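You operate a simulated robot arm through the tools that you are given. There is no shell and no other tool. Be economical: measure what you need, move in short steps, check, and stop when the job is done.

Carry out the task below with a simulated two-armed robot. There is one attempt and no reset: what you move stays moved.

## Task
Take the purple key tag and put it on the blue plaque. Press the booth pair key three times. Open the booth service drawer, take the purple dongle and put it on the blue photo tile and shut the drawer again. Fetch the black camera battery and set it on the purple-topped cable cover. Pick up the paper cassette from the middle of the counter with one hand, pass it to the other hand and put it on the right end of the print cart. Open the green drawer, take the green sponge from the narrow bay of the green drawer and leave it on the bare stretch of the counter and shut the drawer again. Any order will do. Set down upright: black camera battery.

Only the result counts: the job must be done as asked and must still hold three seconds after the hand-in. Knocking over, shifting, dropping, spilling or breaking anything else fails it. Lids that push on must go on centred and level and be pressed home; caps that screw on are set level and turned clockwise until they are tight.

## Robot
Two 7-joint arms with two-finger parallel grippers on one trunk, on a base that drives. Base frame: it is fixed to the floor where the robot stands at the start and does not move with it; the origin is under the middle of the robot, x ahead of it, y to its left, z up; the surface under the hand at the start is at about z = 0.784. Units: m, degrees, N and s.
The left shoulder is at the start at [0.077, 0.182, 1.062], the right one opposite. With the tool pointing down near the work surface each hand reaches from about 0.3 to 0.76 m from the robot's upright axis, wherever it stands, measured 20 degrees to its own side. Places, roughly: bare stretch of the counter [0.4, 2.4, 0.8]; black camera battery [-1, 0.5, 0.75]; blue photo tile [-2.5, 0.5, 0.75]; blue plaque [-2.25, 0.25, 0.75]; booth pair key [-0.8, 0.4, 0.8]; booth service drawer [-0.9, 0.5, 0.7]; green drawer [0.5, 2, 0.7]; green sponge (7x5x4 cm) [0.4, 2.2, 0.7]; paper cassette [0.5, 1.75, 0.75]; purple dongle [-0.75, 0.5, 0.75]; purple key tag (8x4x2 cm) [0.5, 0, 0.8]; purple-topped cable cover [-3.75, -3.25, 0.25]; right end of the print cart [-2.2, -1.5, 0.8]. Payload 3.91 kg a hand.
The TCP of each hand is the grasp point between the finger pads, 0.03 m short of the fingertips. In the tool frame z runs along the fingers and y along their closing line. The gripper opens to 0.11 m. The fingers are 0.02 m wide and 0.01 m thick; the gripper's body (0.048 by 0.112 m) begins 0.055 m behind the TCP.
Orientation is told as [roll, pitch, yaw] about the base's x, y, z axes, in that order, counted from this pose: with the fingers straight down and closing along the base's y, the tool's x points along the base's -x, its y along +y and its z along -z.

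## Interface
- The arms move only by the tool play_rows. It takes "left_rows", "right_rows" or both (then of equal length, played together; a hand with none holds still); each is a list of rows, each a list of 7 numbers: the turn, a rotation vector about the tool's x, y, z in units of 4 degrees (1.0 is 4 degrees), then the shift along the tool's x, y, z in units of 30 mm (1.0 is 30 mm), then the opening, from 0 (shut) to 1 (fully open). In form: [[wx, wy, wz, dx, dy, dz, claw], ...]. A call has 1 to 8 rows; each row shifts and turns the commanded pose from where the row before left it, along the tool's axes as they then stand. A call with a number of a shift or a turn outside -1 to 1 is refused whole. Each row takes 0.2 s and may step no farther than 0.05 m and 8.6 degrees from the row before; otherwise, or with a gripper value out of range, the whole call is refused. Where a pose cannot be reached the arm comes as near as it can. A force on the tool above 40 N (or 10 N above the force at the start of the call, whichever is more), or a blocked arm, ends the call early, and 0.2 s more pass. Each finger travels about 0.072 m/s and halts on what it meets, pressing with about 30 N; the grip force reading is that of the motor and also rises with nothing between the fingers. The clock runs only during rows and for 0.2 s after the last one: add rows that do not move to give the fingers time. The reply holds the time, the measured pose of the TCP, the force on the tool along the base axes, the opening and the grip force, in the units named above and with some noise, with the torque about the TCP (base axes, N m) and any sound that the robot's microphone picked up.
- Cameras (640 x 400 px; columns grow to the right, rows downward): "scene" is now at [0.1591, 0.0807, 1.2283]; the picture's right is [0.98, -0.17, 0.00], its down [-0.13, -0.75, -0.65] and it looks along [0.11, 0.64, -0.76] (base axes); focal length 214 px, centre (320, 200). "left" rides on the left gripper at [0.072, -0.017, -0.103] in its tool frame; the picture's right is [0.23, 0.97, 0.00], its down [-0.76, 0.18, -0.62] and it looks along [-0.61, 0.14, 0.78] (tool axes); focal length 222 px, centre (320, 200). "right" rides on the right gripper at [0.072, 0.017, -0.103] in its tool frame; the picture's right is [-0.23, 0.97, 0.00], its down [-0.76, -0.18, -0.62] and it looks along [-0.61, -0.14, 0.78] (tool axes); focal length 222 px, centre (320, 200). There is no depth. A picture from a camera that has moved, and an enlarged one, comes with that camera's place and axes in the base frame and with its lens. The place of the scene camera against the robot may be out by one fixed shift of up to 0.012 m in any direction.
- camera(camera): a new picture of that camera. It takes no simulated time.
- lift_body(by): slides the trunk up (or, below 0, down) by that many m; the arms and the scene camera ride with it, the base frame stays. It gives what a move gives, with no picture.
- roll_base(legs): drives the robot by 1 to 6 legs, each [ahead, left, turn to the left] in m, m and degrees, along the robot's own axes; the way and the turn of a leg run together, so that a leg with both is an arc; at most 1.5 m and 180 degrees a leg. The arms and the cameras ride along, it lands a little off, and it stops where it bumps. It gives what a move gives.
- turn_head(pan, tilt): turns the head with the scene camera to pan (to the left, within 80 degrees either way) and tilt (down, from -29 to 69), counted from straight ahead of the robot. It gives what a move gives.
- zoom(camera, box): a new picture of the part [left, top, right, bottom] of that camera's present view, enlarged. It takes no simulated time.
- hand_in(): hands the job in; it is judged then, once.

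Go step by step. Nothing tells you exact positions but the pictures and the camera data: compare them with the known pose of the tool, close in by small moves and look again before you grip or let go. The budget is 483 turns and 226 pictures, counting those below and the enlarged ones. Unless the task says otherwise, let go and move clear before handing in, and close with one line.

The tools are called as name(argument=value, ...) on one line, values as JSON. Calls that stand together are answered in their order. play_rows: Moves the arms, as the interface text tells. Its arguments: {"type":"object","properties":{"left_rows":{"type":"array"},"right_rows":{"type":"array"}},"required":[]} The other tools are called the same way: lift_body (by) slides the trunk up or down; roll_base (legs) drives the base; turn_head (pan, tilt) turns the head that bears the scene camera; camera (camera) takes a picture; zoom (camera, box) takes an enlarged picture of a part of a camera's view; hand_in () hands the job in.

At the start:

```text
time: 0.0
left_tcp_pos: [0.3288, 0.4571, 1.0837]
left_ee_rot: [0.0, 0.0, 0.1]
left_wrist_force: [1.0, 0.8, -0.2]
left_ft_torque: [0.01, 0.0, 0.03]
left_grip_width: 0.11
left_finger_force: 0.1
right_tcp_pos: [0.359, 0.0694, 1.0681]
right_ee_rot: [0.0, 0.1, 0.0]
right_wrist_force: [0.1, -0.4, 0.2]
right_ft_torque: [-0.03, 0.01, -0.03]
right_grip_width: 0.11
right_finger_force: 0.0
trunk travel left (down, up): [-0.325, 0.189]
robot x, y, heading: [-0.0009, -0.0027, -0.2]
head pan, tilt: [80.0, 49.2]
```

scene: 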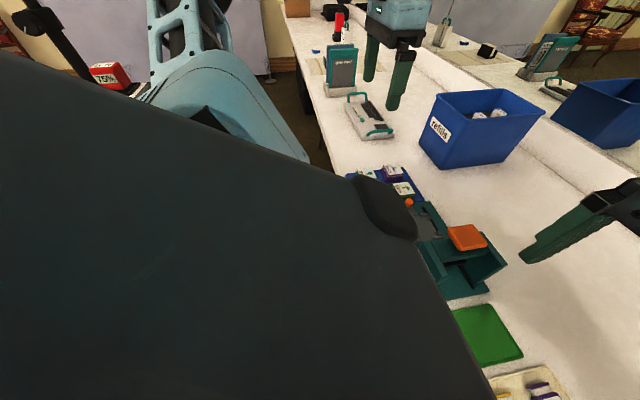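
right: 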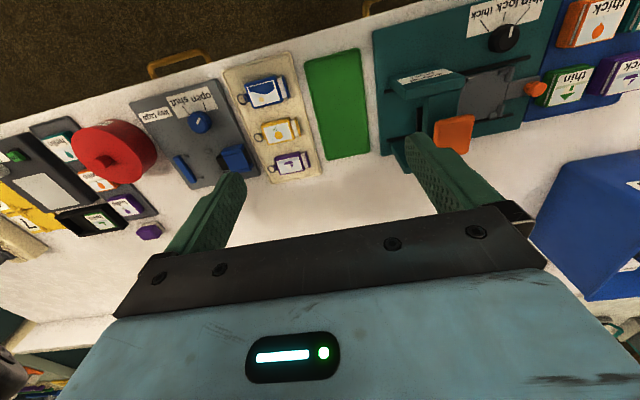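
left: 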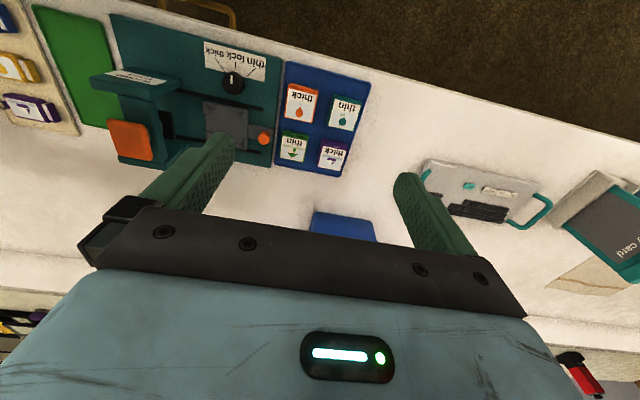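

I see a counter with several fixtures; I will look around with the head first to map the scene.

turn_head(pan=0, tilt=50)

camera(camera="scene")

```text
time: 1.5
left_tcp_pos: [0.3283, 0.4564, 1.0845]
left_ee_rot: [0.0, 0.0, 0.1]
left_wrist_force: [0.1, 0.7, -0.8]
left_ft_torque: [-0.01, 0.0, -0.02]
left_grip_width: 0.1102
left_finger_force: 0.0
right_tcp_pos: [0.3585, 0.0707, 1.0694]
right_ee_rot: [0.1, 0.0, -0.1]
right_wrist_force: [0.8, 0.9, -0.5]
right_ft_torque: [-0.01, 0.0, -0.03]
right_grip_width: 0.11
right_finger_force: 0.1
trunk travel left (down, up): [-0.325, 0.189]
robot x, y, heading: [0.0019, 0.0002, 0.0]
head pan, tilt: [0.0, 50.0]
```

```text
222 pictures are left
camera scene: at [0.2226, 0.0043, 1.2273], right [0.0, -1.0, 0.0], down [-0.77, 0.0, -0.64], along [0.64, 0.0, -0.77], focal length 214 px, centre (320, 200)
```

scene: 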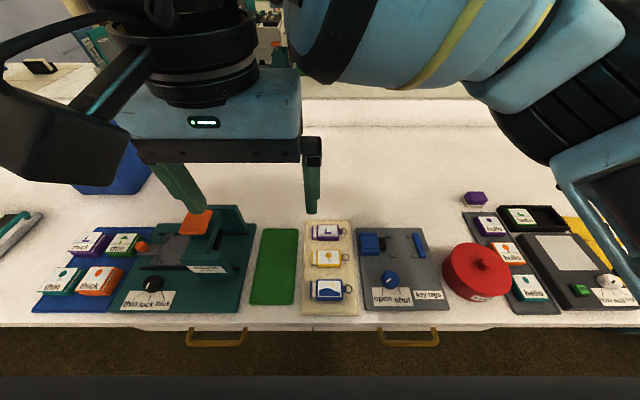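

The tags lie on a cream tray ahead. I'll zoom for detail.

zoom(camera="scene", box=[240, 190, 440, 315])

zoom(camera="right", box=[200, 40, 360, 200])

```text
3.20 times, centred on (340, 252) of scene
camera zoom: at [0.2226, 0.0043, 1.2273], right [0.0, -1.0, 0.0], down [-0.77, 0.0, -0.64], along [0.64, 0.0, -0.77], focal length 686 px, centre (256, 32)
```

zoom: 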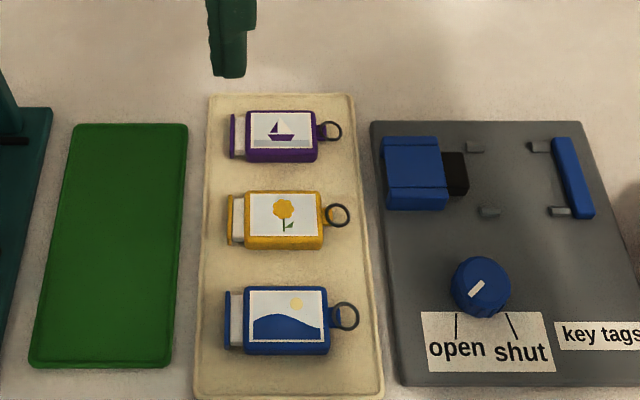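

```text
2.50 times, centred on (280, 120) of right
camera zoom: at [0.2859, 0.0876, 1.172], right [0.23, 0.97, 0.0], down [0.76, -0.18, 0.62], along [0.61, -0.14, -0.78], focal length 555 px, centre (420, 400)
```

zoom: 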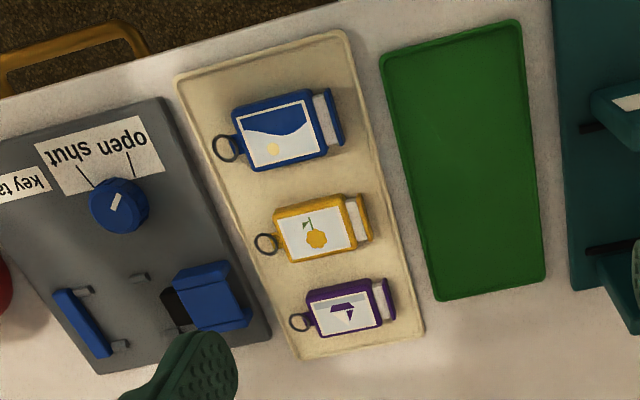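

Purple tag at about (0.474, -0.010), top ~0.81. I'll turn the right hand a quarter turn to grip across its 4 cm side, moving above it.

play_rows(right_rows=[[0, 0, 1, -0.479, -0.325, 0, 1], [0, 0, 1, -0.501, -0.291, 0, 1], [0, 0, 1, -0.519, -0.255, 0, 1], [0, 0, 1, -0.536, -0.218, 0, 1], [0, 0, 1, -0.55, -0.18, 0, 1], [0, 0, 1, -0.561, -0.142, 0, 1], [0, 0, 1, -0.57, -0.102, 0, 1], [0, 0, 1, -0.575, -0.062, 0, 1]])

play_rows(right_rows=[[0, 0, 1, 0, 0, 0.3, 1], [0, 0, 1, 0, 0, 0.3, 1], [0, 0, 1, 0, 0, 0.3, 1], [0, 0, 1, 0, 0, 0.3, 1], [0, 0, 1, 0, 0, 0.3, 1], [0, 0, 1, 0, 0, 0.3, 1], [0, 0, 1, 0, 0, 0.3, 1], [0, 0, 1, 0, 0, 0.3, 0.55]])

play_rows(right_rows=[[0, 0, 1, 0, 0, 0.3, 0.55], [0, 0, 1, 0, 0, 0.3, 0.55], [0, 0, 1, 0, 0, 0.3, 0.55], [0, 0, 1, 0, 0, 0.3, 0.55], [0, 0, 1, 0, 0, 0.3, 0.55], [0, 0, 1, 0, 0, 0.3, 0.55], [0, 0, 0.5, 0, 0, 0.3, 0.55]])

camera(camera="right")

camera(camera="scene")

```text
time: 3.3
left_tcp_pos: [0.3279, 0.4573, 1.0834]
left_ee_rot: [0.0, -0.1, -0.1]
left_wrist_force: [0.6, -0.9, 0.3]
left_ft_torque: [0.01, 0.0, 0.01]
left_grip_width: 0.1101
left_finger_force: 0.0
right_tcp_pos: [0.4723, -0.0081, 1.0675]
right_ee_rot: [0.0, -0.1, -32.1]
right_wrist_force: [0.1, 0.3, -1.2]
right_ft_torque: [0.03, -0.03, 0.03]
right_grip_width: 0.11
right_finger_force: 0.1
trunk travel left (down, up): [-0.325, 0.189]
robot x, y, heading: [0.0004, -0.0022, 0.3]
head pan, tilt: [0.0, 50.0]
```

```text
time: 5.1
left_tcp_pos: [0.3285, 0.4558, 1.0861]
left_ee_rot: [0.0, 0.0, 0.0]
left_wrist_force: [0.3, 0.5, 0.6]
left_ft_torque: [0.01, -0.03, -0.02]
left_grip_width: 0.11
left_finger_force: 0.1
right_tcp_pos: [0.4738, -0.0094, 0.9974]
right_ee_rot: [0.1, 0.1, -64.1]
right_wrist_force: [0.4, -0.5, 0.4]
right_ft_torque: [-0.03, 0.0, -0.02]
right_grip_width: 0.0604
right_finger_force: 0.1
trunk travel left (down, up): [-0.325, 0.189]
robot x, y, heading: [-0.0002, 0.0038, -0.1]
head pan, tilt: [0.0, 50.0]
```

```text
time: 6.7
left_tcp_pos: [0.327, 0.4558, 1.0843]
left_ee_rot: [0.1, 0.0, 0.0]
left_wrist_force: [0.4, 0.9, -0.8]
left_ft_torque: [-0.01, 0.02, 0.01]
left_grip_width: 0.1104
left_finger_force: 0.1
right_tcp_pos: [0.4738, -0.0097, 0.9329]
right_ee_rot: [0.0, 0.0, -90.2]
right_wrist_force: [1.4, 0.2, 0.1]
right_ft_torque: [0.0, -0.02, -0.03]
right_grip_width: 0.0603
right_finger_force: 0.0
trunk travel left (down, up): [-0.325, 0.189]
robot x, y, heading: [-0.0028, 0.0024, -0.4]
head pan, tilt: [0.0, 50.0]
```

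```text
219 pictures are left
camera right: at [0.4912, 0.0644, 1.0363], right [0.97, -0.23, 0.0], down [-0.18, -0.76, 0.62], along [-0.14, -0.61, -0.78], focal length 222 px, centre (320, 200)
```

right: 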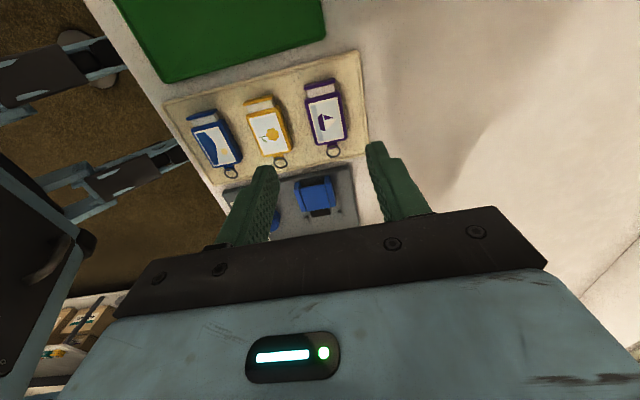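

```text
218 pictures are left
camera scene: at [0.2227, 0.0042, 1.2273], right [0.0, -1.0, 0.0], down [-0.77, 0.0, -0.64], along [0.64, 0.0, -0.77], focal length 214 px, centre (320, 200)
```

scene: 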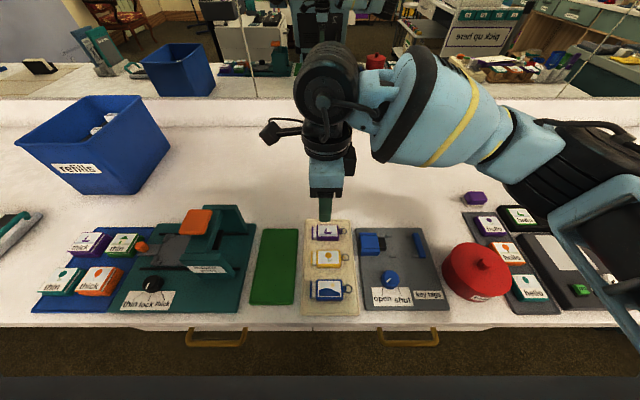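

The tag reads about (0.480, -0.007). I descend to just above it and check.

play_rows(right_rows=[[0, 0, 0, 0, 0.17, 0.7, 0.55], [0, 0, 0, 0, 0, 0.7, 0.55], [0, 0, 0, 0, 0, 0.7, 0.55], [0, 0, 0, 0, 0, 0.5, 0.55]])

camera(camera="right")

zoom(camera="scene", box=[280, 180, 400, 305])

```text
time: 7.7
left_tcp_pos: [0.3283, 0.4566, 1.0844]
left_ee_rot: [0.0, 0.1, 0.1]
left_wrist_force: [0.7, 0.7, -0.2]
left_ft_torque: [0.04, 0.02, 0.01]
left_grip_width: 0.1101
left_finger_force: 0.2
right_tcp_pos: [0.479, -0.0063, 0.8545]
right_ee_rot: [0.0, 0.0, -90.0]
right_wrist_force: [-0.8, 0.5, -0.1]
right_ft_torque: [-0.01, 0.03, -0.01]
right_grip_width: 0.0605
right_finger_force: 0.1
trunk travel left (down, up): [-0.325, 0.189]
robot x, y, heading: [0.0027, 0.0015, 0.0]
head pan, tilt: [0.0, 50.0]
```

```text
217 pictures are left
camera right: at [0.4955, 0.0661, 0.9577], right [0.97, -0.23, 0.0], down [-0.18, -0.76, 0.62], along [-0.14, -0.61, -0.78], focal length 222 px, centre (320, 200)
```

right: 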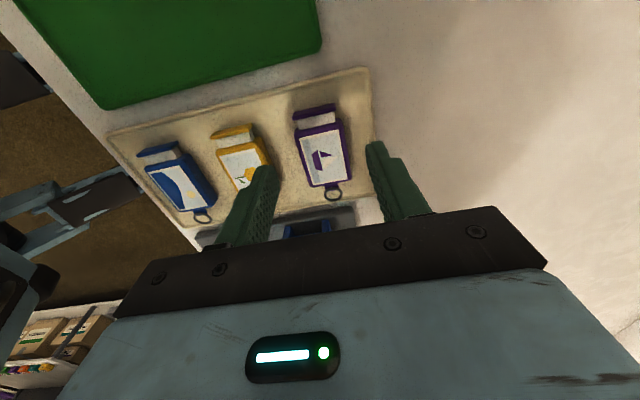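

```text
3.20 times, centred on (340, 242) of scene
camera zoom: at [0.2226, 0.0041, 1.2273], right [0.0, -1.0, 0.0], down [-0.77, 0.0, -0.64], along [0.64, 0.0, -0.77], focal length 686 px, centre (256, 64)
```

zoom: 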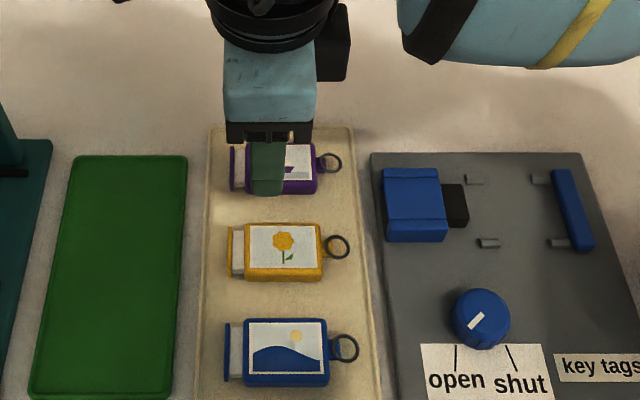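

Well aligned; I narrow slightly, descend and grip.

play_rows(right_rows=[[0, 0, 0, 0, 0.06, 0, 0.46], [0, 0, 0, 0, 0, 0.5, 0.46], [0, 0, 0, 0, 0, 0.5, 0.46], [0, 0, 0, 0, 0, 0, 0], [0, 0, 0, 0, 0, 0, 0], [0, 0, 0, 0, 0, 0, 0]])

camera(camera="right")

```text
time: 9.1
left_tcp_pos: [0.3281, 0.4564, 1.0847]
left_ee_rot: [0.0, 0.0, 0.0]
left_wrist_force: [0.4, 1.0, 0.0]
left_ft_torque: [-0.02, -0.02, -0.01]
left_grip_width: 0.1101
left_finger_force: 0.0
right_tcp_pos: [0.4807, -0.0094, 0.8255]
right_ee_rot: [0.0, 0.0, -90.1]
right_wrist_force: [0.3, 0.0, 0.8]
right_ft_torque: [0.04, 0.01, -0.01]
right_grip_width: 0.0369
right_finger_force: 30.1
trunk travel left (down, up): [-0.325, 0.189]
robot x, y, heading: [0.0036, -0.0002, -0.2]
head pan, tilt: [0.0, 50.0]
```

```text
215 pictures are left
camera right: at [0.4968, 0.0638, 0.9294], right [0.97, -0.23, 0.0], down [-0.18, -0.76, 0.62], along [-0.14, -0.61, -0.78], focal length 222 px, centre (320, 200)
```

right: 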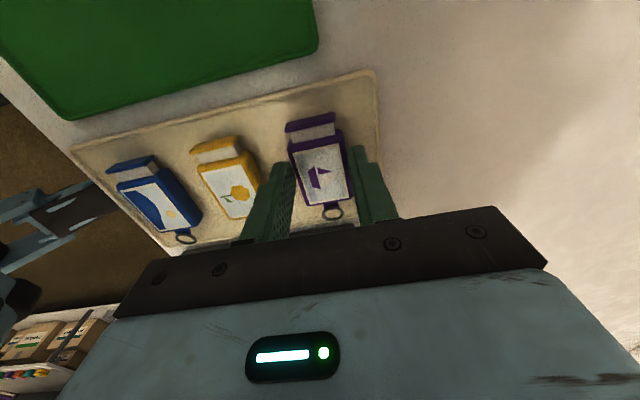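

Gripped. Lift it and look around before driving.

play_rows(right_rows=[[0, 0, 0, 0, 0, -1, 0], [0, 0, 0, 0, 0, -1, 0], [0, 0, 0, 0, 0, -1, 0], [0, 0, 0, 0, 0, -1, 0], [0, 0, 0, 0, 0, -1, 0], [0, 0, 0, 0, 0, -1, 0], [0, 0, 0, 0, 0, -1, 0], [0, 0, 0, 0, 0, -1, 0]])

turn_head(pan=80, tilt=15)

camera(camera="scene")

turn_head(pan=-80, tilt=15)

camera(camera="scene")

```text
time: 10.9
left_tcp_pos: [0.3274, 0.4572, 1.0851]
left_ee_rot: [0.0, 0.0, 0.0]
left_wrist_force: [-0.5, 0.3, -0.2]
left_ft_torque: [-0.02, -0.06, -0.01]
left_grip_width: 0.1099
left_finger_force: 0.0
right_tcp_pos: [0.4823, -0.0088, 1.0657]
right_ee_rot: [0.0, 0.0, -90.1]
right_wrist_force: [0.1, -0.1, -0.2]
right_ft_torque: [0.0, 0.0, 0.0]
right_grip_width: 0.0
right_finger_force: 29.9
trunk travel left (down, up): [-0.325, 0.189]
robot x, y, heading: [-0.0024, 0.0036, 0.1]
head pan, tilt: [0.0, 50.0]
```

```text
time: 12.5
left_tcp_pos: [0.3285, 0.4569, 1.0847]
left_ee_rot: [0.0, 0.0, 0.0]
left_wrist_force: [-0.2, 0.4, -0.3]
left_ft_torque: [-0.01, -0.02, -0.02]
left_grip_width: 0.1102
left_finger_force: 0.0
right_tcp_pos: [0.4826, -0.0094, 1.0635]
right_ee_rot: [0.1, 0.0, -90.0]
right_wrist_force: [0.4, -0.3, 0.3]
right_ft_torque: [0.0, 0.0, 0.04]
right_grip_width: 0.0
right_finger_force: 29.9
trunk travel left (down, up): [-0.325, 0.189]
robot x, y, heading: [-0.001, 0.0016, 0.2]
head pan, tilt: [80.0, 15.0]
```

```text
214 pictures are left
camera scene: at [0.1619, 0.0962, 1.281], right [0.98, -0.17, 0.0], down [-0.05, -0.26, -0.97], along [0.17, 0.95, -0.26], focal length 214 px, centre (320, 200)
```

scene: 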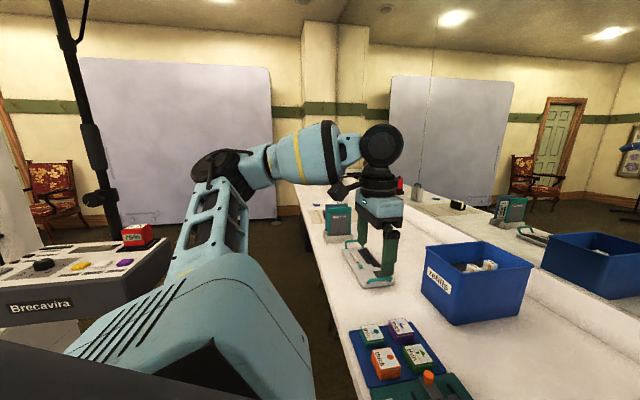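

```text
time: 14.9
left_tcp_pos: [0.3288, 0.4568, 1.0846]
left_ee_rot: [0.0, 0.1, 0.0]
left_wrist_force: [-0.6, 0.4, -0.1]
left_ft_torque: [-0.02, 0.01, 0.03]
left_grip_width: 0.11
left_finger_force: 0.1
right_tcp_pos: [0.4831, -0.0094, 1.0648]
right_ee_rot: [0.0, 0.1, -90.0]
right_wrist_force: [-0.7, 0.4, 0.0]
right_ft_torque: [-0.02, 0.01, -0.01]
right_grip_width: 0.0
right_finger_force: 29.7
trunk travel left (down, up): [-0.325, 0.189]
robot x, y, heading: [0.0009, -0.0013, -0.1]
head pan, tilt: [-80.0, 15.0]
```

```text
213 pictures are left
camera scene: at [0.1619, -0.0878, 1.2811], right [-0.98, -0.17, 0.0], down [-0.05, 0.25, -0.97], along [0.17, -0.95, -0.26], focal length 214 px, centre (320, 200)
```

scene: 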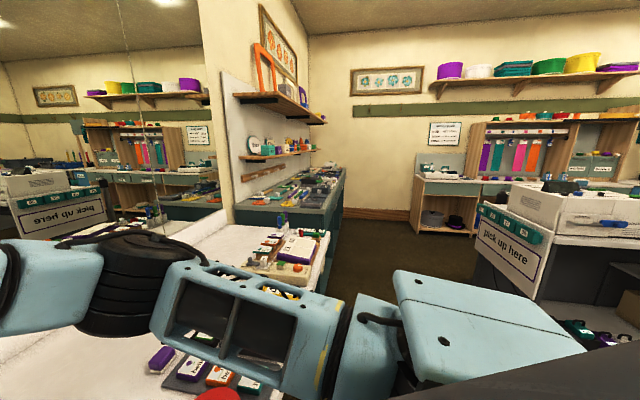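

The grip closed to zero: the tag slipped out. I look for it.

turn_head(pan=0, tilt=50)

zoom(camera="scene", box=[240, 180, 440, 305])

camera(camera="right")

```text
time: 16.4
left_tcp_pos: [0.3285, 0.4562, 1.084]
left_ee_rot: [0.0, 0.1, -0.1]
left_wrist_force: [0.3, 0.0, 0.2]
left_ft_torque: [0.0, -0.01, 0.02]
left_grip_width: 0.1102
left_finger_force: 0.0
right_tcp_pos: [0.484, -0.0101, 1.0637]
right_ee_rot: [0.0, 0.0, -89.9]
right_wrist_force: [0.8, -0.1, 0.1]
right_ft_torque: [-0.04, 0.02, 0.03]
right_grip_width: 0.0
right_finger_force: 29.9
trunk travel left (down, up): [-0.325, 0.189]
robot x, y, heading: [-0.0002, 0.0004, 0.2]
head pan, tilt: [0.0, 50.0]
```

```text
3.20 times, centred on (340, 242) of scene
camera zoom: at [0.2226, 0.0041, 1.2273], right [0.0, -1.0, 0.0], down [-0.77, 0.0, -0.64], along [0.64, 0.0, -0.77], focal length 686 px, centre (256, 64)
```

zoom: 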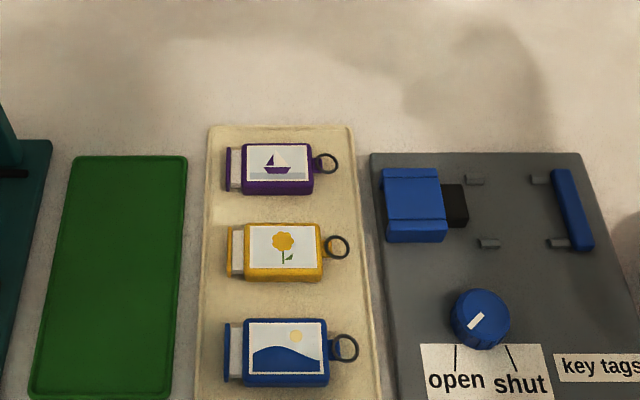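

```text
211 pictures are left
camera right: at [0.4993, 0.064, 1.1676], right [0.97, -0.23, 0.0], down [-0.18, -0.76, 0.62], along [-0.14, -0.61, -0.78], focal length 222 px, centre (320, 200)
```

right: 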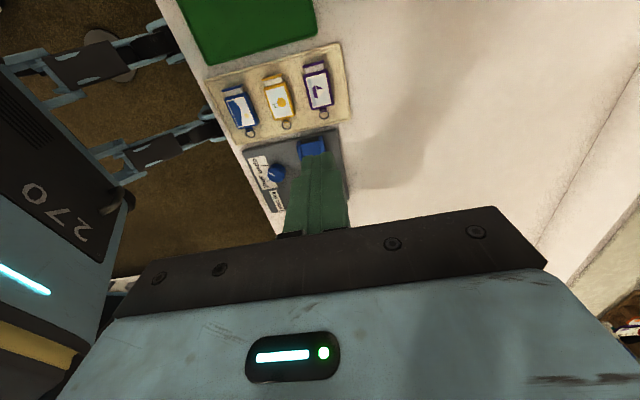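

The tag never left its tray; I only held its top edge. I go down again, lower this time, feeling for the tray.

play_rows(right_rows=[[0, 0, 0, 0.15, -0.1, 0.9, 0.46], [0, 0, 0, 0, 0, 1, 0.46], [0, 0, 0, 0, 0, 1, 0.46], [0, 0, 0, 0, 0, 1, 0.46], [0, 0, 0, 0, 0, 1, 0.46], [0, 0, 0, 0, 0, 1, 0.46], [0, 0, 0, 0, 0, 1, 0.46]])

play_rows(right_rows=[[0, 0, 0, 0, 0, 0.5, 0.46], [0, 0, 0, 0, 0, 0.3, 0.46], [0, 0, 0, 0, 0, 0.25, 0.46], [0, 0, 0, 0, 0, 0.1, 0.46], [0, 0, 0, 0, 0, 0.1, 0.46]])

zoom(camera="scene", box=[280, 180, 400, 305])

```text
time: 18.1
left_tcp_pos: [0.3276, 0.4561, 1.0836]
left_ee_rot: [-0.1, 0.0, 0.1]
left_wrist_force: [1.0, -0.4, -0.4]
left_ft_torque: [0.02, 0.0, -0.02]
left_grip_width: 0.1101
left_finger_force: 0.1
right_tcp_pos: [0.4795, -0.0047, 0.8595]
right_ee_rot: [0.0, 0.0, -90.0]
right_wrist_force: [-0.3, -0.3, 0.4]
right_ft_torque: [-0.02, 0.01, -0.01]
right_grip_width: 0.0505
right_finger_force: 0.0
trunk travel left (down, up): [-0.325, 0.189]
robot x, y, heading: [0.0001, -0.0043, 0.1]
head pan, tilt: [0.0, 50.0]
```

```text
time: 19.2
left_tcp_pos: [0.3283, 0.4568, 1.0846]
left_ee_rot: [0.0, 0.0, -0.1]
left_wrist_force: [1.0, 0.2, -0.1]
left_ft_torque: [-0.02, -0.02, 0.01]
left_grip_width: 0.11
left_finger_force: 0.1
right_tcp_pos: [0.4781, -0.0031, 0.8199]
right_ee_rot: [0.0, 0.0, -90.1]
right_wrist_force: [-0.1, 0.5, -0.7]
right_ft_torque: [0.02, 0.0, -0.02]
right_grip_width: 0.0507
right_finger_force: 0.0
trunk travel left (down, up): [-0.325, 0.189]
robot x, y, heading: [0.0032, -0.0006, 0.0]
head pan, tilt: [0.0, 50.0]
```

```text
3.20 times, centred on (340, 242) of scene
camera zoom: at [0.2226, 0.0042, 1.2273], right [0.0, -1.0, 0.0], down [-0.77, 0.0, -0.64], along [0.64, 0.0, -0.77], focal length 686 px, centre (256, 64)
```

zoom: 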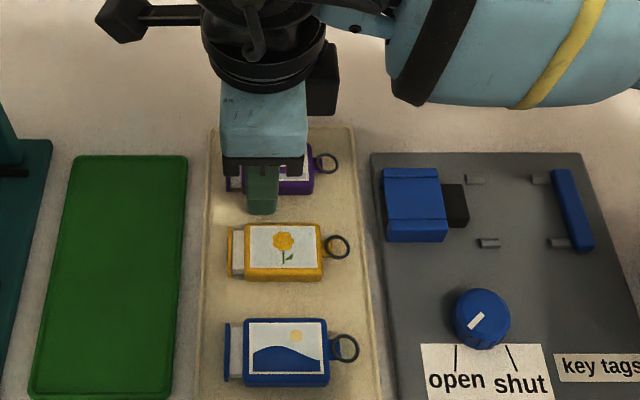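

Still free; continue down gently until contact.

play_rows(right_rows=[[0, 0, 0, -0.17, 0, 0.1, 0.46], [0, 0, 0, 0, 0, 0.1, 0.46], [0, 0, 0, 0, 0, 0.07, 0.46], [0, 0, 0, 0, 0, 0, 0.46]])

```text
time: 20.2
left_tcp_pos: [0.3272, 0.4561, 1.0838]
left_ee_rot: [0.0, -0.1, 0.0]
left_wrist_force: [0.3, 0.2, -0.9]
left_ft_torque: [0.01, 0.03, -0.02]
left_grip_width: 0.1099
left_finger_force: 0.1
right_tcp_pos: [0.4777, -0.0075, 0.8142]
right_ee_rot: [0.1, -0.1, -90.0]
right_wrist_force: [1.3, -2.2, 9.2]
right_ft_torque: [-0.1, 0.24, 0.06]
right_grip_width: 0.0503
right_finger_force: 0.1
trunk travel left (down, up): [-0.325, 0.189]
robot x, y, heading: [-0.0034, 0.0012, 0.2]
head pan, tilt: [0.0, 50.0]
```

Contact (about 9 N) at TCP z 0.814. Back off 1 mm, grip, and lift a little to test.

play_rows(right_rows=[[0, 0, 0, 0, 0, -0.05, 0.46], [0, 0, 0, 0, 0, 0, 0], [0, 0, 0, 0, 0, 0, 0], [0, 0, 0, 0, 0, 0, 0], [0, 0, 0, 0, 0, 0, 0]])

play_rows(right_rows=[[0, 0, 0, 0, 0, -0.3, 0], [0, 0, 0, 0, 0, -0.3, 0], [0, 0, 0, 0, 0, -0.3, 0], [0, 0, 0, 0, 0, -0.5, 0]])

camera(camera="right")

```text
time: 21.4
left_tcp_pos: [0.3279, 0.4558, 1.0848]
left_ee_rot: [0.0, 0.0, 0.0]
left_wrist_force: [0.9, -0.1, 0.3]
left_ft_torque: [0.0, 0.02, -0.02]
left_grip_width: 0.1099
left_finger_force: 0.2
right_tcp_pos: [0.4779, -0.0095, 0.8141]
right_ee_rot: [0.0, 0.0, -90.0]
right_wrist_force: [0.6, 0.2, -0.9]
right_ft_torque: [0.01, 0.01, 0.01]
right_grip_width: 0.0368
right_finger_force: 30.5
trunk travel left (down, up): [-0.325, 0.189]
robot x, y, heading: [0.0007, -0.0011, 0.1]
head pan, tilt: [0.0, 50.0]
```

```text
time: 22.4
left_tcp_pos: [0.3286, 0.4567, 1.0846]
left_ee_rot: [0.0, 0.0, 0.1]
left_wrist_force: [0.0, 0.1, -0.1]
left_ft_torque: [-0.01, 0.02, 0.0]
left_grip_width: 0.1104
left_finger_force: 0.0
right_tcp_pos: [0.4771, -0.0099, 0.8584]
right_ee_rot: [0.0, 0.0, -90.0]
right_wrist_force: [1.5, -0.5, -0.3]
right_ft_torque: [-0.03, -0.01, 0.01]
right_grip_width: 0.0369
right_finger_force: 29.5
trunk travel left (down, up): [-0.325, 0.189]
robot x, y, heading: [-0.0028, -0.0009, 0.3]
head pan, tilt: [0.0, 50.0]
```

```text
209 pictures are left
camera right: at [0.4944, 0.0633, 0.9617], right [0.97, -0.23, 0.0], down [-0.18, -0.76, 0.62], along [-0.14, -0.61, -0.78], focal length 222 px, centre (320, 200)
```

right: 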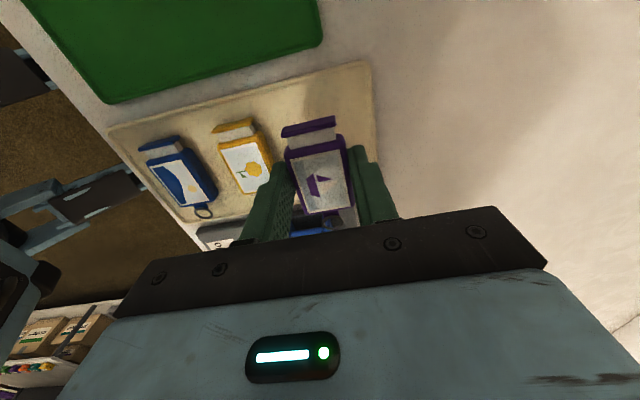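

Held well. Lift to carry height, retract, then turn the base right to survey what's behind.

play_rows(right_rows=[[0, 0, 0, 0, 0, -1, 0], [0, 0, 0, 0, 0, -1, 0], [0, 0, 0, 0, -0.5, -1, 0], [0, 0, 0, 0, -0.5, -1, 0], [0, 0, 0, 0, -0.7, -1, 0], [0, 0, 0, 0, -0.7, -1, 0], [0, 0, 0, 0, -0.7, -1, 0], [0, 0, 0, 0, -0.7, -0.5, 0]])

turn_head(pan=-75, tilt=25)

roll_base(legs=[[0, 0, -70]])

camera(camera="scene")

```text
time: 24.2
left_tcp_pos: [0.3277, 0.4563, 1.0849]
left_ee_rot: [0.0, -0.1, 0.1]
left_wrist_force: [-1.2, -0.2, -0.2]
left_ft_torque: [0.01, -0.01, -0.01]
left_grip_width: 0.1097
left_finger_force: 0.1
right_tcp_pos: [0.3665, -0.0069, 1.0799]
right_ee_rot: [0.0, 0.0, -90.0]
right_wrist_force: [0.0, 1.0, 0.0]
right_ft_torque: [0.0, -0.01, 0.01]
right_grip_width: 0.0369
right_finger_force: 30.5
trunk travel left (down, up): [-0.325, 0.189]
robot x, y, heading: [-0.0017, 0.0033, -0.0]
head pan, tilt: [0.0, 50.0]
```

```text
time: 25.7
left_tcp_pos: [0.3276, 0.4564, 1.0854]
left_ee_rot: [0.0, 0.0, 0.0]
left_wrist_force: [-0.7, -0.7, 0.4]
left_ft_torque: [-0.03, -0.01, 0.0]
left_grip_width: 0.1097
left_finger_force: 0.0
right_tcp_pos: [0.3675, -0.0081, 1.0792]
right_ee_rot: [-0.1, 0.0, -90.0]
right_wrist_force: [0.3, -0.9, 0.0]
right_ft_torque: [-0.02, 0.05, 0.03]
right_grip_width: 0.0368
right_finger_force: 29.8
trunk travel left (down, up): [-0.325, 0.189]
robot x, y, heading: [-0.0015, -0.0002, -0.1]
head pan, tilt: [-75.0, 25.0]
```

```text
time: 29.1
left_tcp_pos: [0.5439, -0.1421, 1.0847]
left_ee_rot: [0.0, 0.1, -68.9]
left_wrist_force: [0.2, -0.2, 0.4]
left_ft_torque: [0.01, 0.01, 0.01]
left_grip_width: 0.1098
left_finger_force: 0.0
right_tcp_pos: [0.1243, -0.3446, 1.0801]
right_ee_rot: [0.0, 0.0, -158.9]
right_wrist_force: [-0.4, 1.3, -0.3]
right_ft_torque: [0.01, 0.03, -0.03]
right_grip_width: 0.0368
right_finger_force: 29.5
trunk travel left (down, up): [-0.325, 0.189]
robot x, y, heading: [0.0006, 0.0015, -68.9]
head pan, tilt: [-75.0, 25.0]
```

```text
208 pictures are left
camera scene: at [-0.0176, -0.1796, 1.2648], right [-0.59, 0.81, 0.0], down [0.34, 0.25, -0.91], along [-0.73, -0.53, -0.42], focal length 214 px, centre (320, 200)
```

scene: 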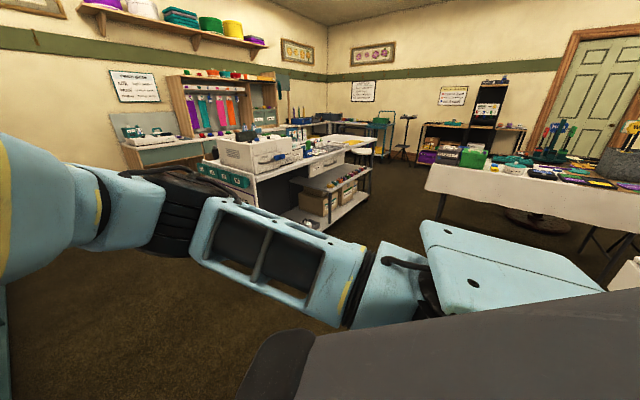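

I see the island print cart (about -1.1..-2.2, -1.5) and a prop table (from about x -1.5, y 0.2 on). Turn more for the booth view.

roll_base(legs=[[0, 0, -111]])

turn_head(pan=0, tilt=25)

camera(camera="scene")

turn_head(pan=-50, tilt=30)

camera(camera="scene")

```text
time: 34.3
left_tcp_pos: [-0.3424, -0.4507, 1.0836]
left_ee_rot: [0.2, 0.3, 179.6]
left_wrist_force: [-0.3, -0.8, 0.3]
left_ft_torque: [0.05, 0.01, -0.01]
left_grip_width: 0.1101
left_finger_force: 0.0
right_tcp_pos: [-0.3782, 0.0143, 1.0783]
right_ee_rot: [-0.3, 0.2, 89.6]
right_wrist_force: [-0.1, -0.5, -0.9]
right_ft_torque: [-0.03, -0.02, 0.0]
right_grip_width: 0.0369
right_finger_force: 30.2
trunk travel left (down, up): [-0.325, 0.189]
robot x, y, heading: [-0.0032, 0.0017, 179.6]
head pan, tilt: [-75.0, 25.0]
stopped in leg 1: the robot was blocked; the commanded pose is now the measured one
```

```text
time: 35.8
left_tcp_pos: [-0.3434, -0.4478, 1.082]
left_ee_rot: [0.3, 0.4, 179.5]
left_wrist_force: [-0.3, 0.1, -0.4]
left_ft_torque: [0.0, 0.02, -0.03]
left_grip_width: 0.1098
left_finger_force: 0.1
right_tcp_pos: [-0.3785, 0.0166, 1.0767]
right_ee_rot: [-0.4, 0.3, 89.5]
right_wrist_force: [0.7, -0.6, -0.1]
right_ft_torque: [-0.03, -0.01, 0.03]
right_grip_width: 0.0368
right_finger_force: 29.7
trunk travel left (down, up): [-0.325, 0.189]
robot x, y, heading: [-0.0049, 0.002, 179.5]
head pan, tilt: [0.0, 25.0]
```

```text
207 pictures are left
camera scene: at [-0.2372, 0.0128, 1.2626], right [0.01, 1.0, 0.0], down [0.43, -0.01, -0.9], along [-0.9, 0.01, -0.43], focal length 214 px, centre (320, 200)
```

scene: 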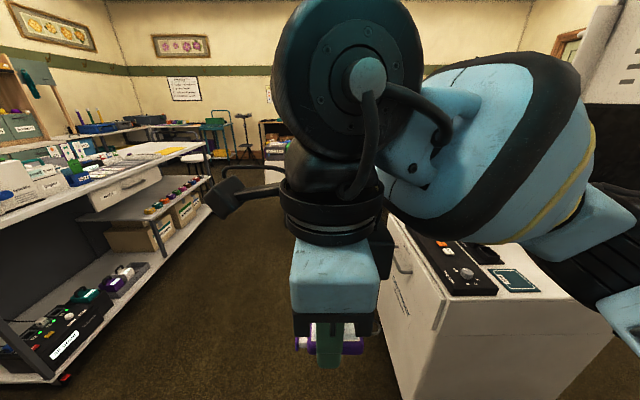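

```text
time: 37.0
left_tcp_pos: [-0.3439, -0.4485, 1.0831]
left_ee_rot: [0.3, 0.5, 179.5]
left_wrist_force: [0.6, 1.0, -0.4]
left_ft_torque: [0.01, -0.03, -0.04]
left_grip_width: 0.1101
left_finger_force: 0.0
right_tcp_pos: [-0.3782, 0.0166, 1.0758]
right_ee_rot: [-0.4, 0.3, 89.5]
right_wrist_force: [0.6, -0.3, -1.3]
right_ft_torque: [0.04, 0.0, -0.02]
right_grip_width: 0.0369
right_finger_force: 30.6
trunk travel left (down, up): [-0.325, 0.189]
robot x, y, heading: [-0.0035, -0.0005, 179.8]
head pan, tilt: [-50.0, 30.0]
```

```text
206 pictures are left
camera scene: at [-0.2028, 0.0816, 1.2546], right [0.77, 0.64, 0.0], down [0.33, -0.39, -0.86], along [-0.55, 0.67, -0.51], focal length 214 px, centre (320, 200)
```

scene: 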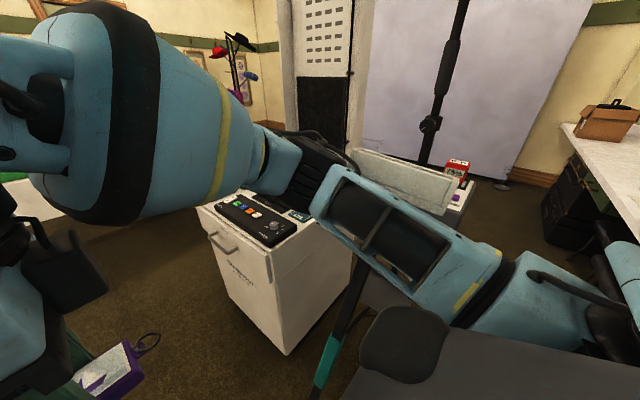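

The base bumped lightly, probably the right elbow near the sign. I slide away from it (-y) before anything else.

roll_base(legs=[[0, 0.25, 0]])

camera(camera="scene")

```text
time: 39.8
left_tcp_pos: [-0.3449, -0.6972, 1.0855]
left_ee_rot: [0.3, 0.3, 179.4]
left_wrist_force: [0.2, 0.5, 0.2]
left_ft_torque: [-0.02, 0.0, 0.02]
left_grip_width: 0.11
left_finger_force: 0.0
right_tcp_pos: [-0.3778, -0.2307, 1.0789]
right_ee_rot: [-0.3, 0.1, 89.3]
right_wrist_force: [0.0, -0.2, 0.7]
right_ft_torque: [0.05, 0.0, 0.02]
right_grip_width: 0.0368
right_finger_force: 29.8
trunk travel left (down, up): [-0.325, 0.189]
robot x, y, heading: [-0.0046, -0.2492, 179.0]
head pan, tilt: [-50.0, 30.0]
```

```text
205 pictures are left
camera scene: at [-0.2005, -0.168, 1.2556], right [0.77, 0.63, 0.0], down [0.32, -0.39, -0.86], along [-0.55, 0.67, -0.51], focal length 214 px, centre (320, 200)
```

scene: 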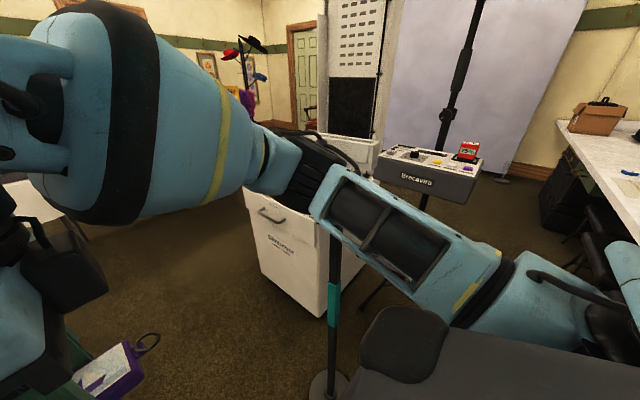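

There is a thin pole stand near (-0.45, 0.17). I move off a bit more and view it whole.

roll_base(legs=[[0.5, 0.25, 0], [0, 0, -60]])

turn_head(pan=-50, tilt=35)

camera(camera="scene")

turn_head(pan=10, tilt=30)

camera(camera="scene")

```text
time: 45.5
left_tcp_pos: [-1.0572, -0.4439, 1.0848]
left_ee_rot: [0.0, 0.0, 120.5]
left_wrist_force: [-0.1, -0.7, 0.1]
left_ft_torque: [0.03, -0.04, 0.01]
left_grip_width: 0.1099
left_finger_force: 0.0
right_tcp_pos: [-0.6773, -0.1755, 1.0796]
right_ee_rot: [0.0, 0.0, 30.5]
right_wrist_force: [-0.7, 0.5, 0.0]
right_ft_torque: [0.01, -0.01, 0.0]
right_grip_width: 0.0366
right_finger_force: 30.4
trunk travel left (down, up): [-0.325, 0.189]
robot x, y, heading: [-0.5007, -0.492, 120.4]
head pan, tilt: [-50.0, 30.0]
```

```text
time: 46.2
left_tcp_pos: [-1.0589, -0.4438, 1.0838]
left_ee_rot: [0.0, 0.0, 120.6]
left_wrist_force: [0.5, -0.8, -0.1]
left_ft_torque: [-0.01, -0.01, -0.02]
left_grip_width: 0.1102
left_finger_force: 0.0
right_tcp_pos: [-0.6766, -0.1745, 1.0793]
right_ee_rot: [0.0, 0.0, 30.5]
right_wrist_force: [0.0, 0.1, -0.8]
right_ft_torque: [0.03, -0.01, 0.02]
right_grip_width: 0.0368
right_finger_force: 30.1
trunk travel left (down, up): [-0.325, 0.189]
robot x, y, heading: [-0.4995, -0.4949, 120.4]
head pan, tilt: [-50.0, 35.0]
```

```text
204 pictures are left
camera scene: at [-0.5318, -0.2885, 1.2491], right [0.94, -0.33, 0.0], down [-0.19, -0.54, -0.82], along [0.27, 0.77, -0.57], focal length 214 px, centre (320, 200)
```

scene: 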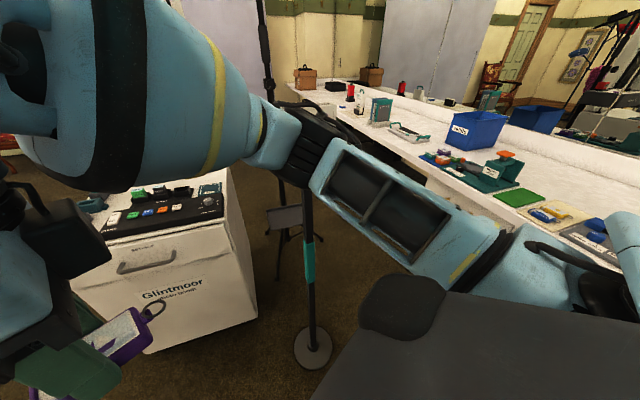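

```text
time: 47.5
left_tcp_pos: [-1.0579, -0.4443, 1.0845]
left_ee_rot: [0.1, 0.1, 120.4]
left_wrist_force: [-1.5, -0.6, -0.2]
left_ft_torque: [-0.01, 0.0, -0.01]
left_grip_width: 0.11
left_finger_force: 0.0
right_tcp_pos: [-0.6765, -0.1751, 1.0798]
right_ee_rot: [0.1, -0.1, 30.5]
right_wrist_force: [-0.3, 0.4, -0.6]
right_ft_torque: [0.01, 0.0, -0.01]
right_grip_width: 0.0369
right_finger_force: 30.1
trunk travel left (down, up): [-0.325, 0.189]
robot x, y, heading: [-0.499, -0.4952, 120.6]
head pan, tilt: [10.0, 30.0]
```

```text
203 pictures are left
camera scene: at [-0.6198, -0.3027, 1.2568], right [0.76, 0.65, 0.0], down [0.32, -0.38, -0.87], along [-0.56, 0.66, -0.5], focal length 214 px, centre (320, 200)
```

scene: 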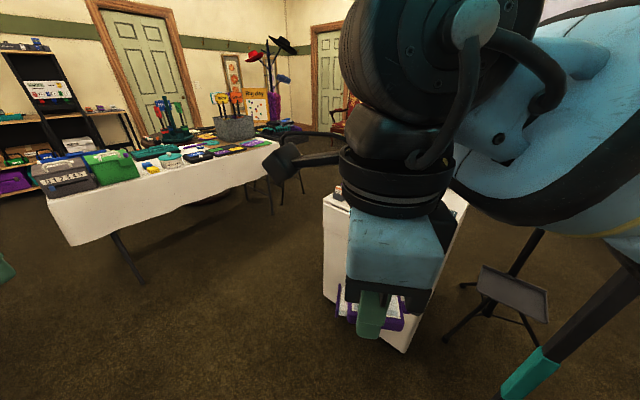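

The pole stands undisturbed. The prop table's near edge is about x=-2.07; I drive round to face it (heading 180).

roll_base(legs=[[0, 0, 59.5], [0.95, 0, 0], [0, -0.6, 0]])

turn_head(pan=0, tilt=40)

camera(camera="scene")

```text
time: 60.5
left_tcp_pos: [-1.7793, -0.3643, 1.0852]
left_ee_rot: [0.0, -0.1, -178.3]
left_wrist_force: [-0.3, -1.5, -0.8]
left_ft_torque: [0.02, 0.01, -0.01]
left_grip_width: 0.1099
left_finger_force: 0.0
right_tcp_pos: [-1.8313, 0.0992, 1.0797]
right_ee_rot: [-0.1, 0.0, 91.7]
right_wrist_force: [0.2, -0.7, -0.4]
right_ft_torque: [0.02, -0.03, -0.01]
right_grip_width: 0.0369
right_finger_force: 29.6
trunk travel left (down, up): [-0.325, 0.189]
robot x, y, heading: [-1.4645, 0.1023, -178.4]
head pan, tilt: [10.0, 30.0]
```

```text
time: 61.2
left_tcp_pos: [-1.7777, -0.365, 1.0835]
left_ee_rot: [0.0, -0.1, -178.3]
left_wrist_force: [-0.3, 0.5, -0.4]
left_ft_torque: [0.0, 0.0, 0.0]
left_grip_width: 0.1102
left_finger_force: 0.0
right_tcp_pos: [-1.8316, 0.0975, 1.0803]
right_ee_rot: [0.0, 0.0, 91.8]
right_wrist_force: [0.1, 0.4, -0.6]
right_ft_torque: [-0.03, 0.0, -0.01]
right_grip_width: 0.0367
right_finger_force: 30.1
trunk travel left (down, up): [-0.325, 0.189]
robot x, y, heading: [-1.4644, 0.1013, -178.3]
head pan, tilt: [0.0, 40.0]
```

```text
202 pictures are left
camera scene: at [-1.6807, 0.0988, 1.2415], right [-0.03, 1.0, 0.0], down [0.64, 0.02, -0.77], along [-0.77, -0.02, -0.64], focal length 214 px, centre (320, 200)
```

scene: 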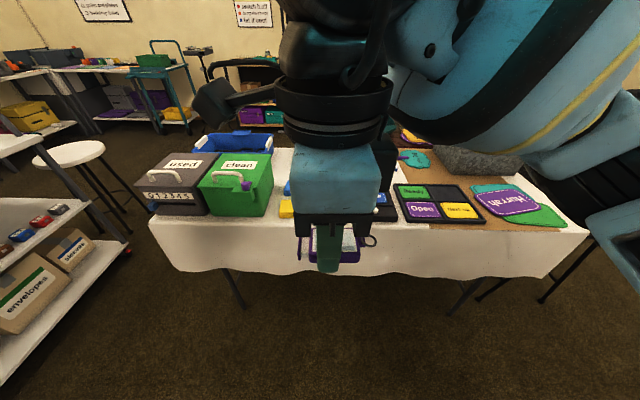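

The right arm blocks the view; try the right wrist camera.

camera(camera="right")

camera(camera="left")

```text
201 pictures are left
camera right: at [-1.8465, 0.0261, 1.1835], right [-0.98, 0.2, 0.0], down [0.16, 0.77, 0.62], along [0.12, 0.61, -0.78], focal length 222 px, centre (320, 200)
```

right: 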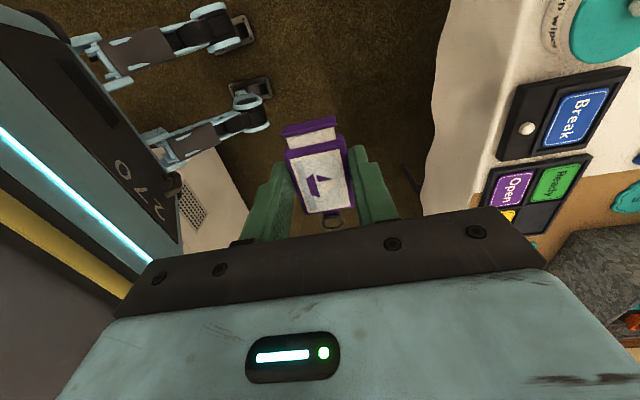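

```text
200 pictures are left
camera left: at [-1.7062, -0.3456, 1.1886], right [0.26, -0.97, 0.0], down [-0.76, -0.2, 0.62], along [-0.6, -0.16, -0.78], focal length 222 px, centre (320, 200)
```

left: 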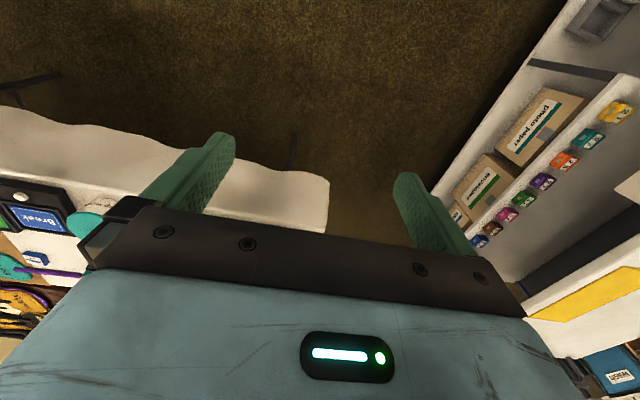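

The blue "Break" plaque appears near (-2.29, 0.26). I drive nearer and look again.

roll_base(legs=[[0.22, 0, -1.6]])

turn_head(pan=-20, tilt=50)

camera(camera="scene")

camera(camera="right")

```text
time: 62.9
left_tcp_pos: [-2.0139, -0.3609, 1.0834]
left_ee_rot: [0.0, 0.0, -179.9]
left_wrist_force: [-0.8, 0.0, 0.3]
left_ft_torque: [-0.01, 0.01, 0.02]
left_grip_width: 0.1099
left_finger_force: 0.0
right_tcp_pos: [-2.0558, 0.1041, 1.0805]
right_ee_rot: [0.0, 0.1, 90.2]
right_wrist_force: [-0.1, -0.5, 0.0]
right_ft_torque: [-0.03, -0.03, 0.0]
right_grip_width: 0.0369
right_finger_force: 30.0
trunk travel left (down, up): [-0.325, 0.189]
robot x, y, heading: [-1.6898, 0.0969, -179.7]
head pan, tilt: [0.0, 40.0]
```

```text
time: 63.7
left_tcp_pos: [-2.014, -0.3609, 1.0842]
left_ee_rot: [0.1, 0.0, -179.7]
left_wrist_force: [-0.2, 0.0, 0.2]
left_ft_torque: [0.02, 0.04, 0.04]
left_grip_width: 0.11
left_finger_force: 0.1
right_tcp_pos: [-2.0563, 0.1043, 1.0811]
right_ee_rot: [0.0, 0.0, 90.3]
right_wrist_force: [0.0, -0.4, 0.1]
right_ft_torque: [0.01, 0.02, -0.02]
right_grip_width: 0.0367
right_finger_force: 29.8
trunk travel left (down, up): [-0.325, 0.189]
robot x, y, heading: [-1.6862, 0.0952, -179.8]
head pan, tilt: [-20.0, 50.0]
```

```text
199 pictures are left
camera scene: at [-1.8925, 0.1274, 1.2274], right [0.34, 0.94, 0.0], down [0.72, -0.26, -0.64], along [-0.61, 0.22, -0.77], focal length 214 px, centre (320, 200)
```

scene: 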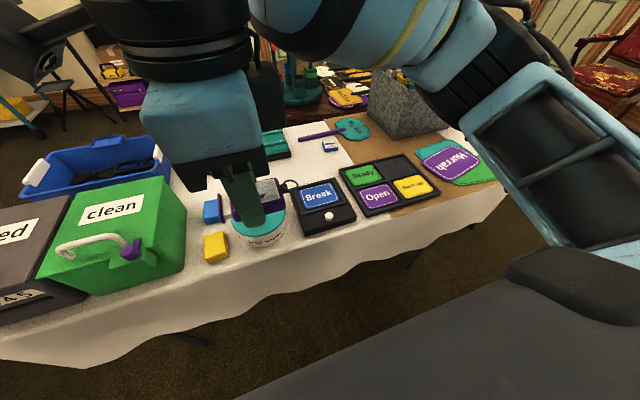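

```text
198 pictures are left
camera right: at [-2.0724, 0.0324, 1.1836], right [-0.97, 0.22, 0.0], down [0.18, 0.76, 0.62], along [0.14, 0.61, -0.78], focal length 222 px, centre (320, 200)
```

right: 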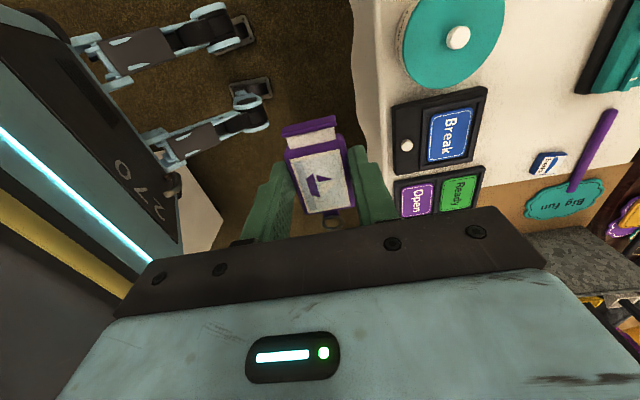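

Break plaque centre ≈ (-2.279, 0.262). I zoom to be sure of what it is and to find the photo tile.

zoom(camera="scene", box=[180, 100, 440, 260])

zoom(camera="right", box=[380, 60, 640, 220])

```text
2.46 times, centred on (310, 180) of scene
camera zoom: at [-1.8925, 0.1274, 1.2274], right [0.34, 0.94, 0.0], down [0.72, -0.26, -0.64], along [-0.61, 0.22, -0.77], focal length 528 px, centre (345, 249)
```

zoom: 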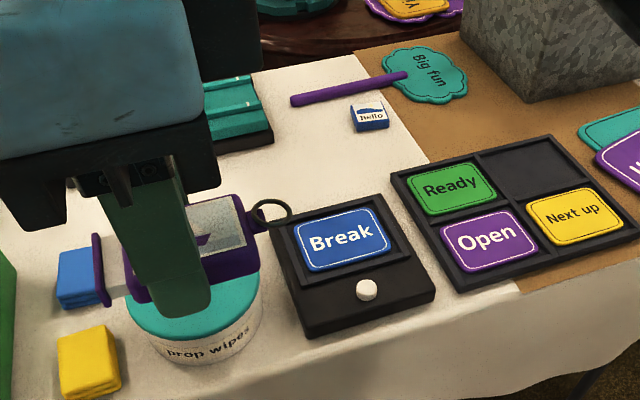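

```text
2.46 times, centred on (510, 140) of right
camera zoom: at [-2.0724, 0.0324, 1.1836], right [-0.97, 0.22, 0.0], down [0.18, 0.76, 0.62], along [0.14, 0.61, -0.78], focal length 547 px, centre (-148, 348)
```

zoom: 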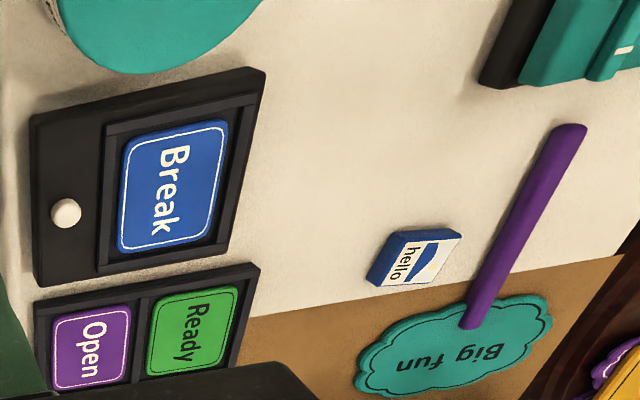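

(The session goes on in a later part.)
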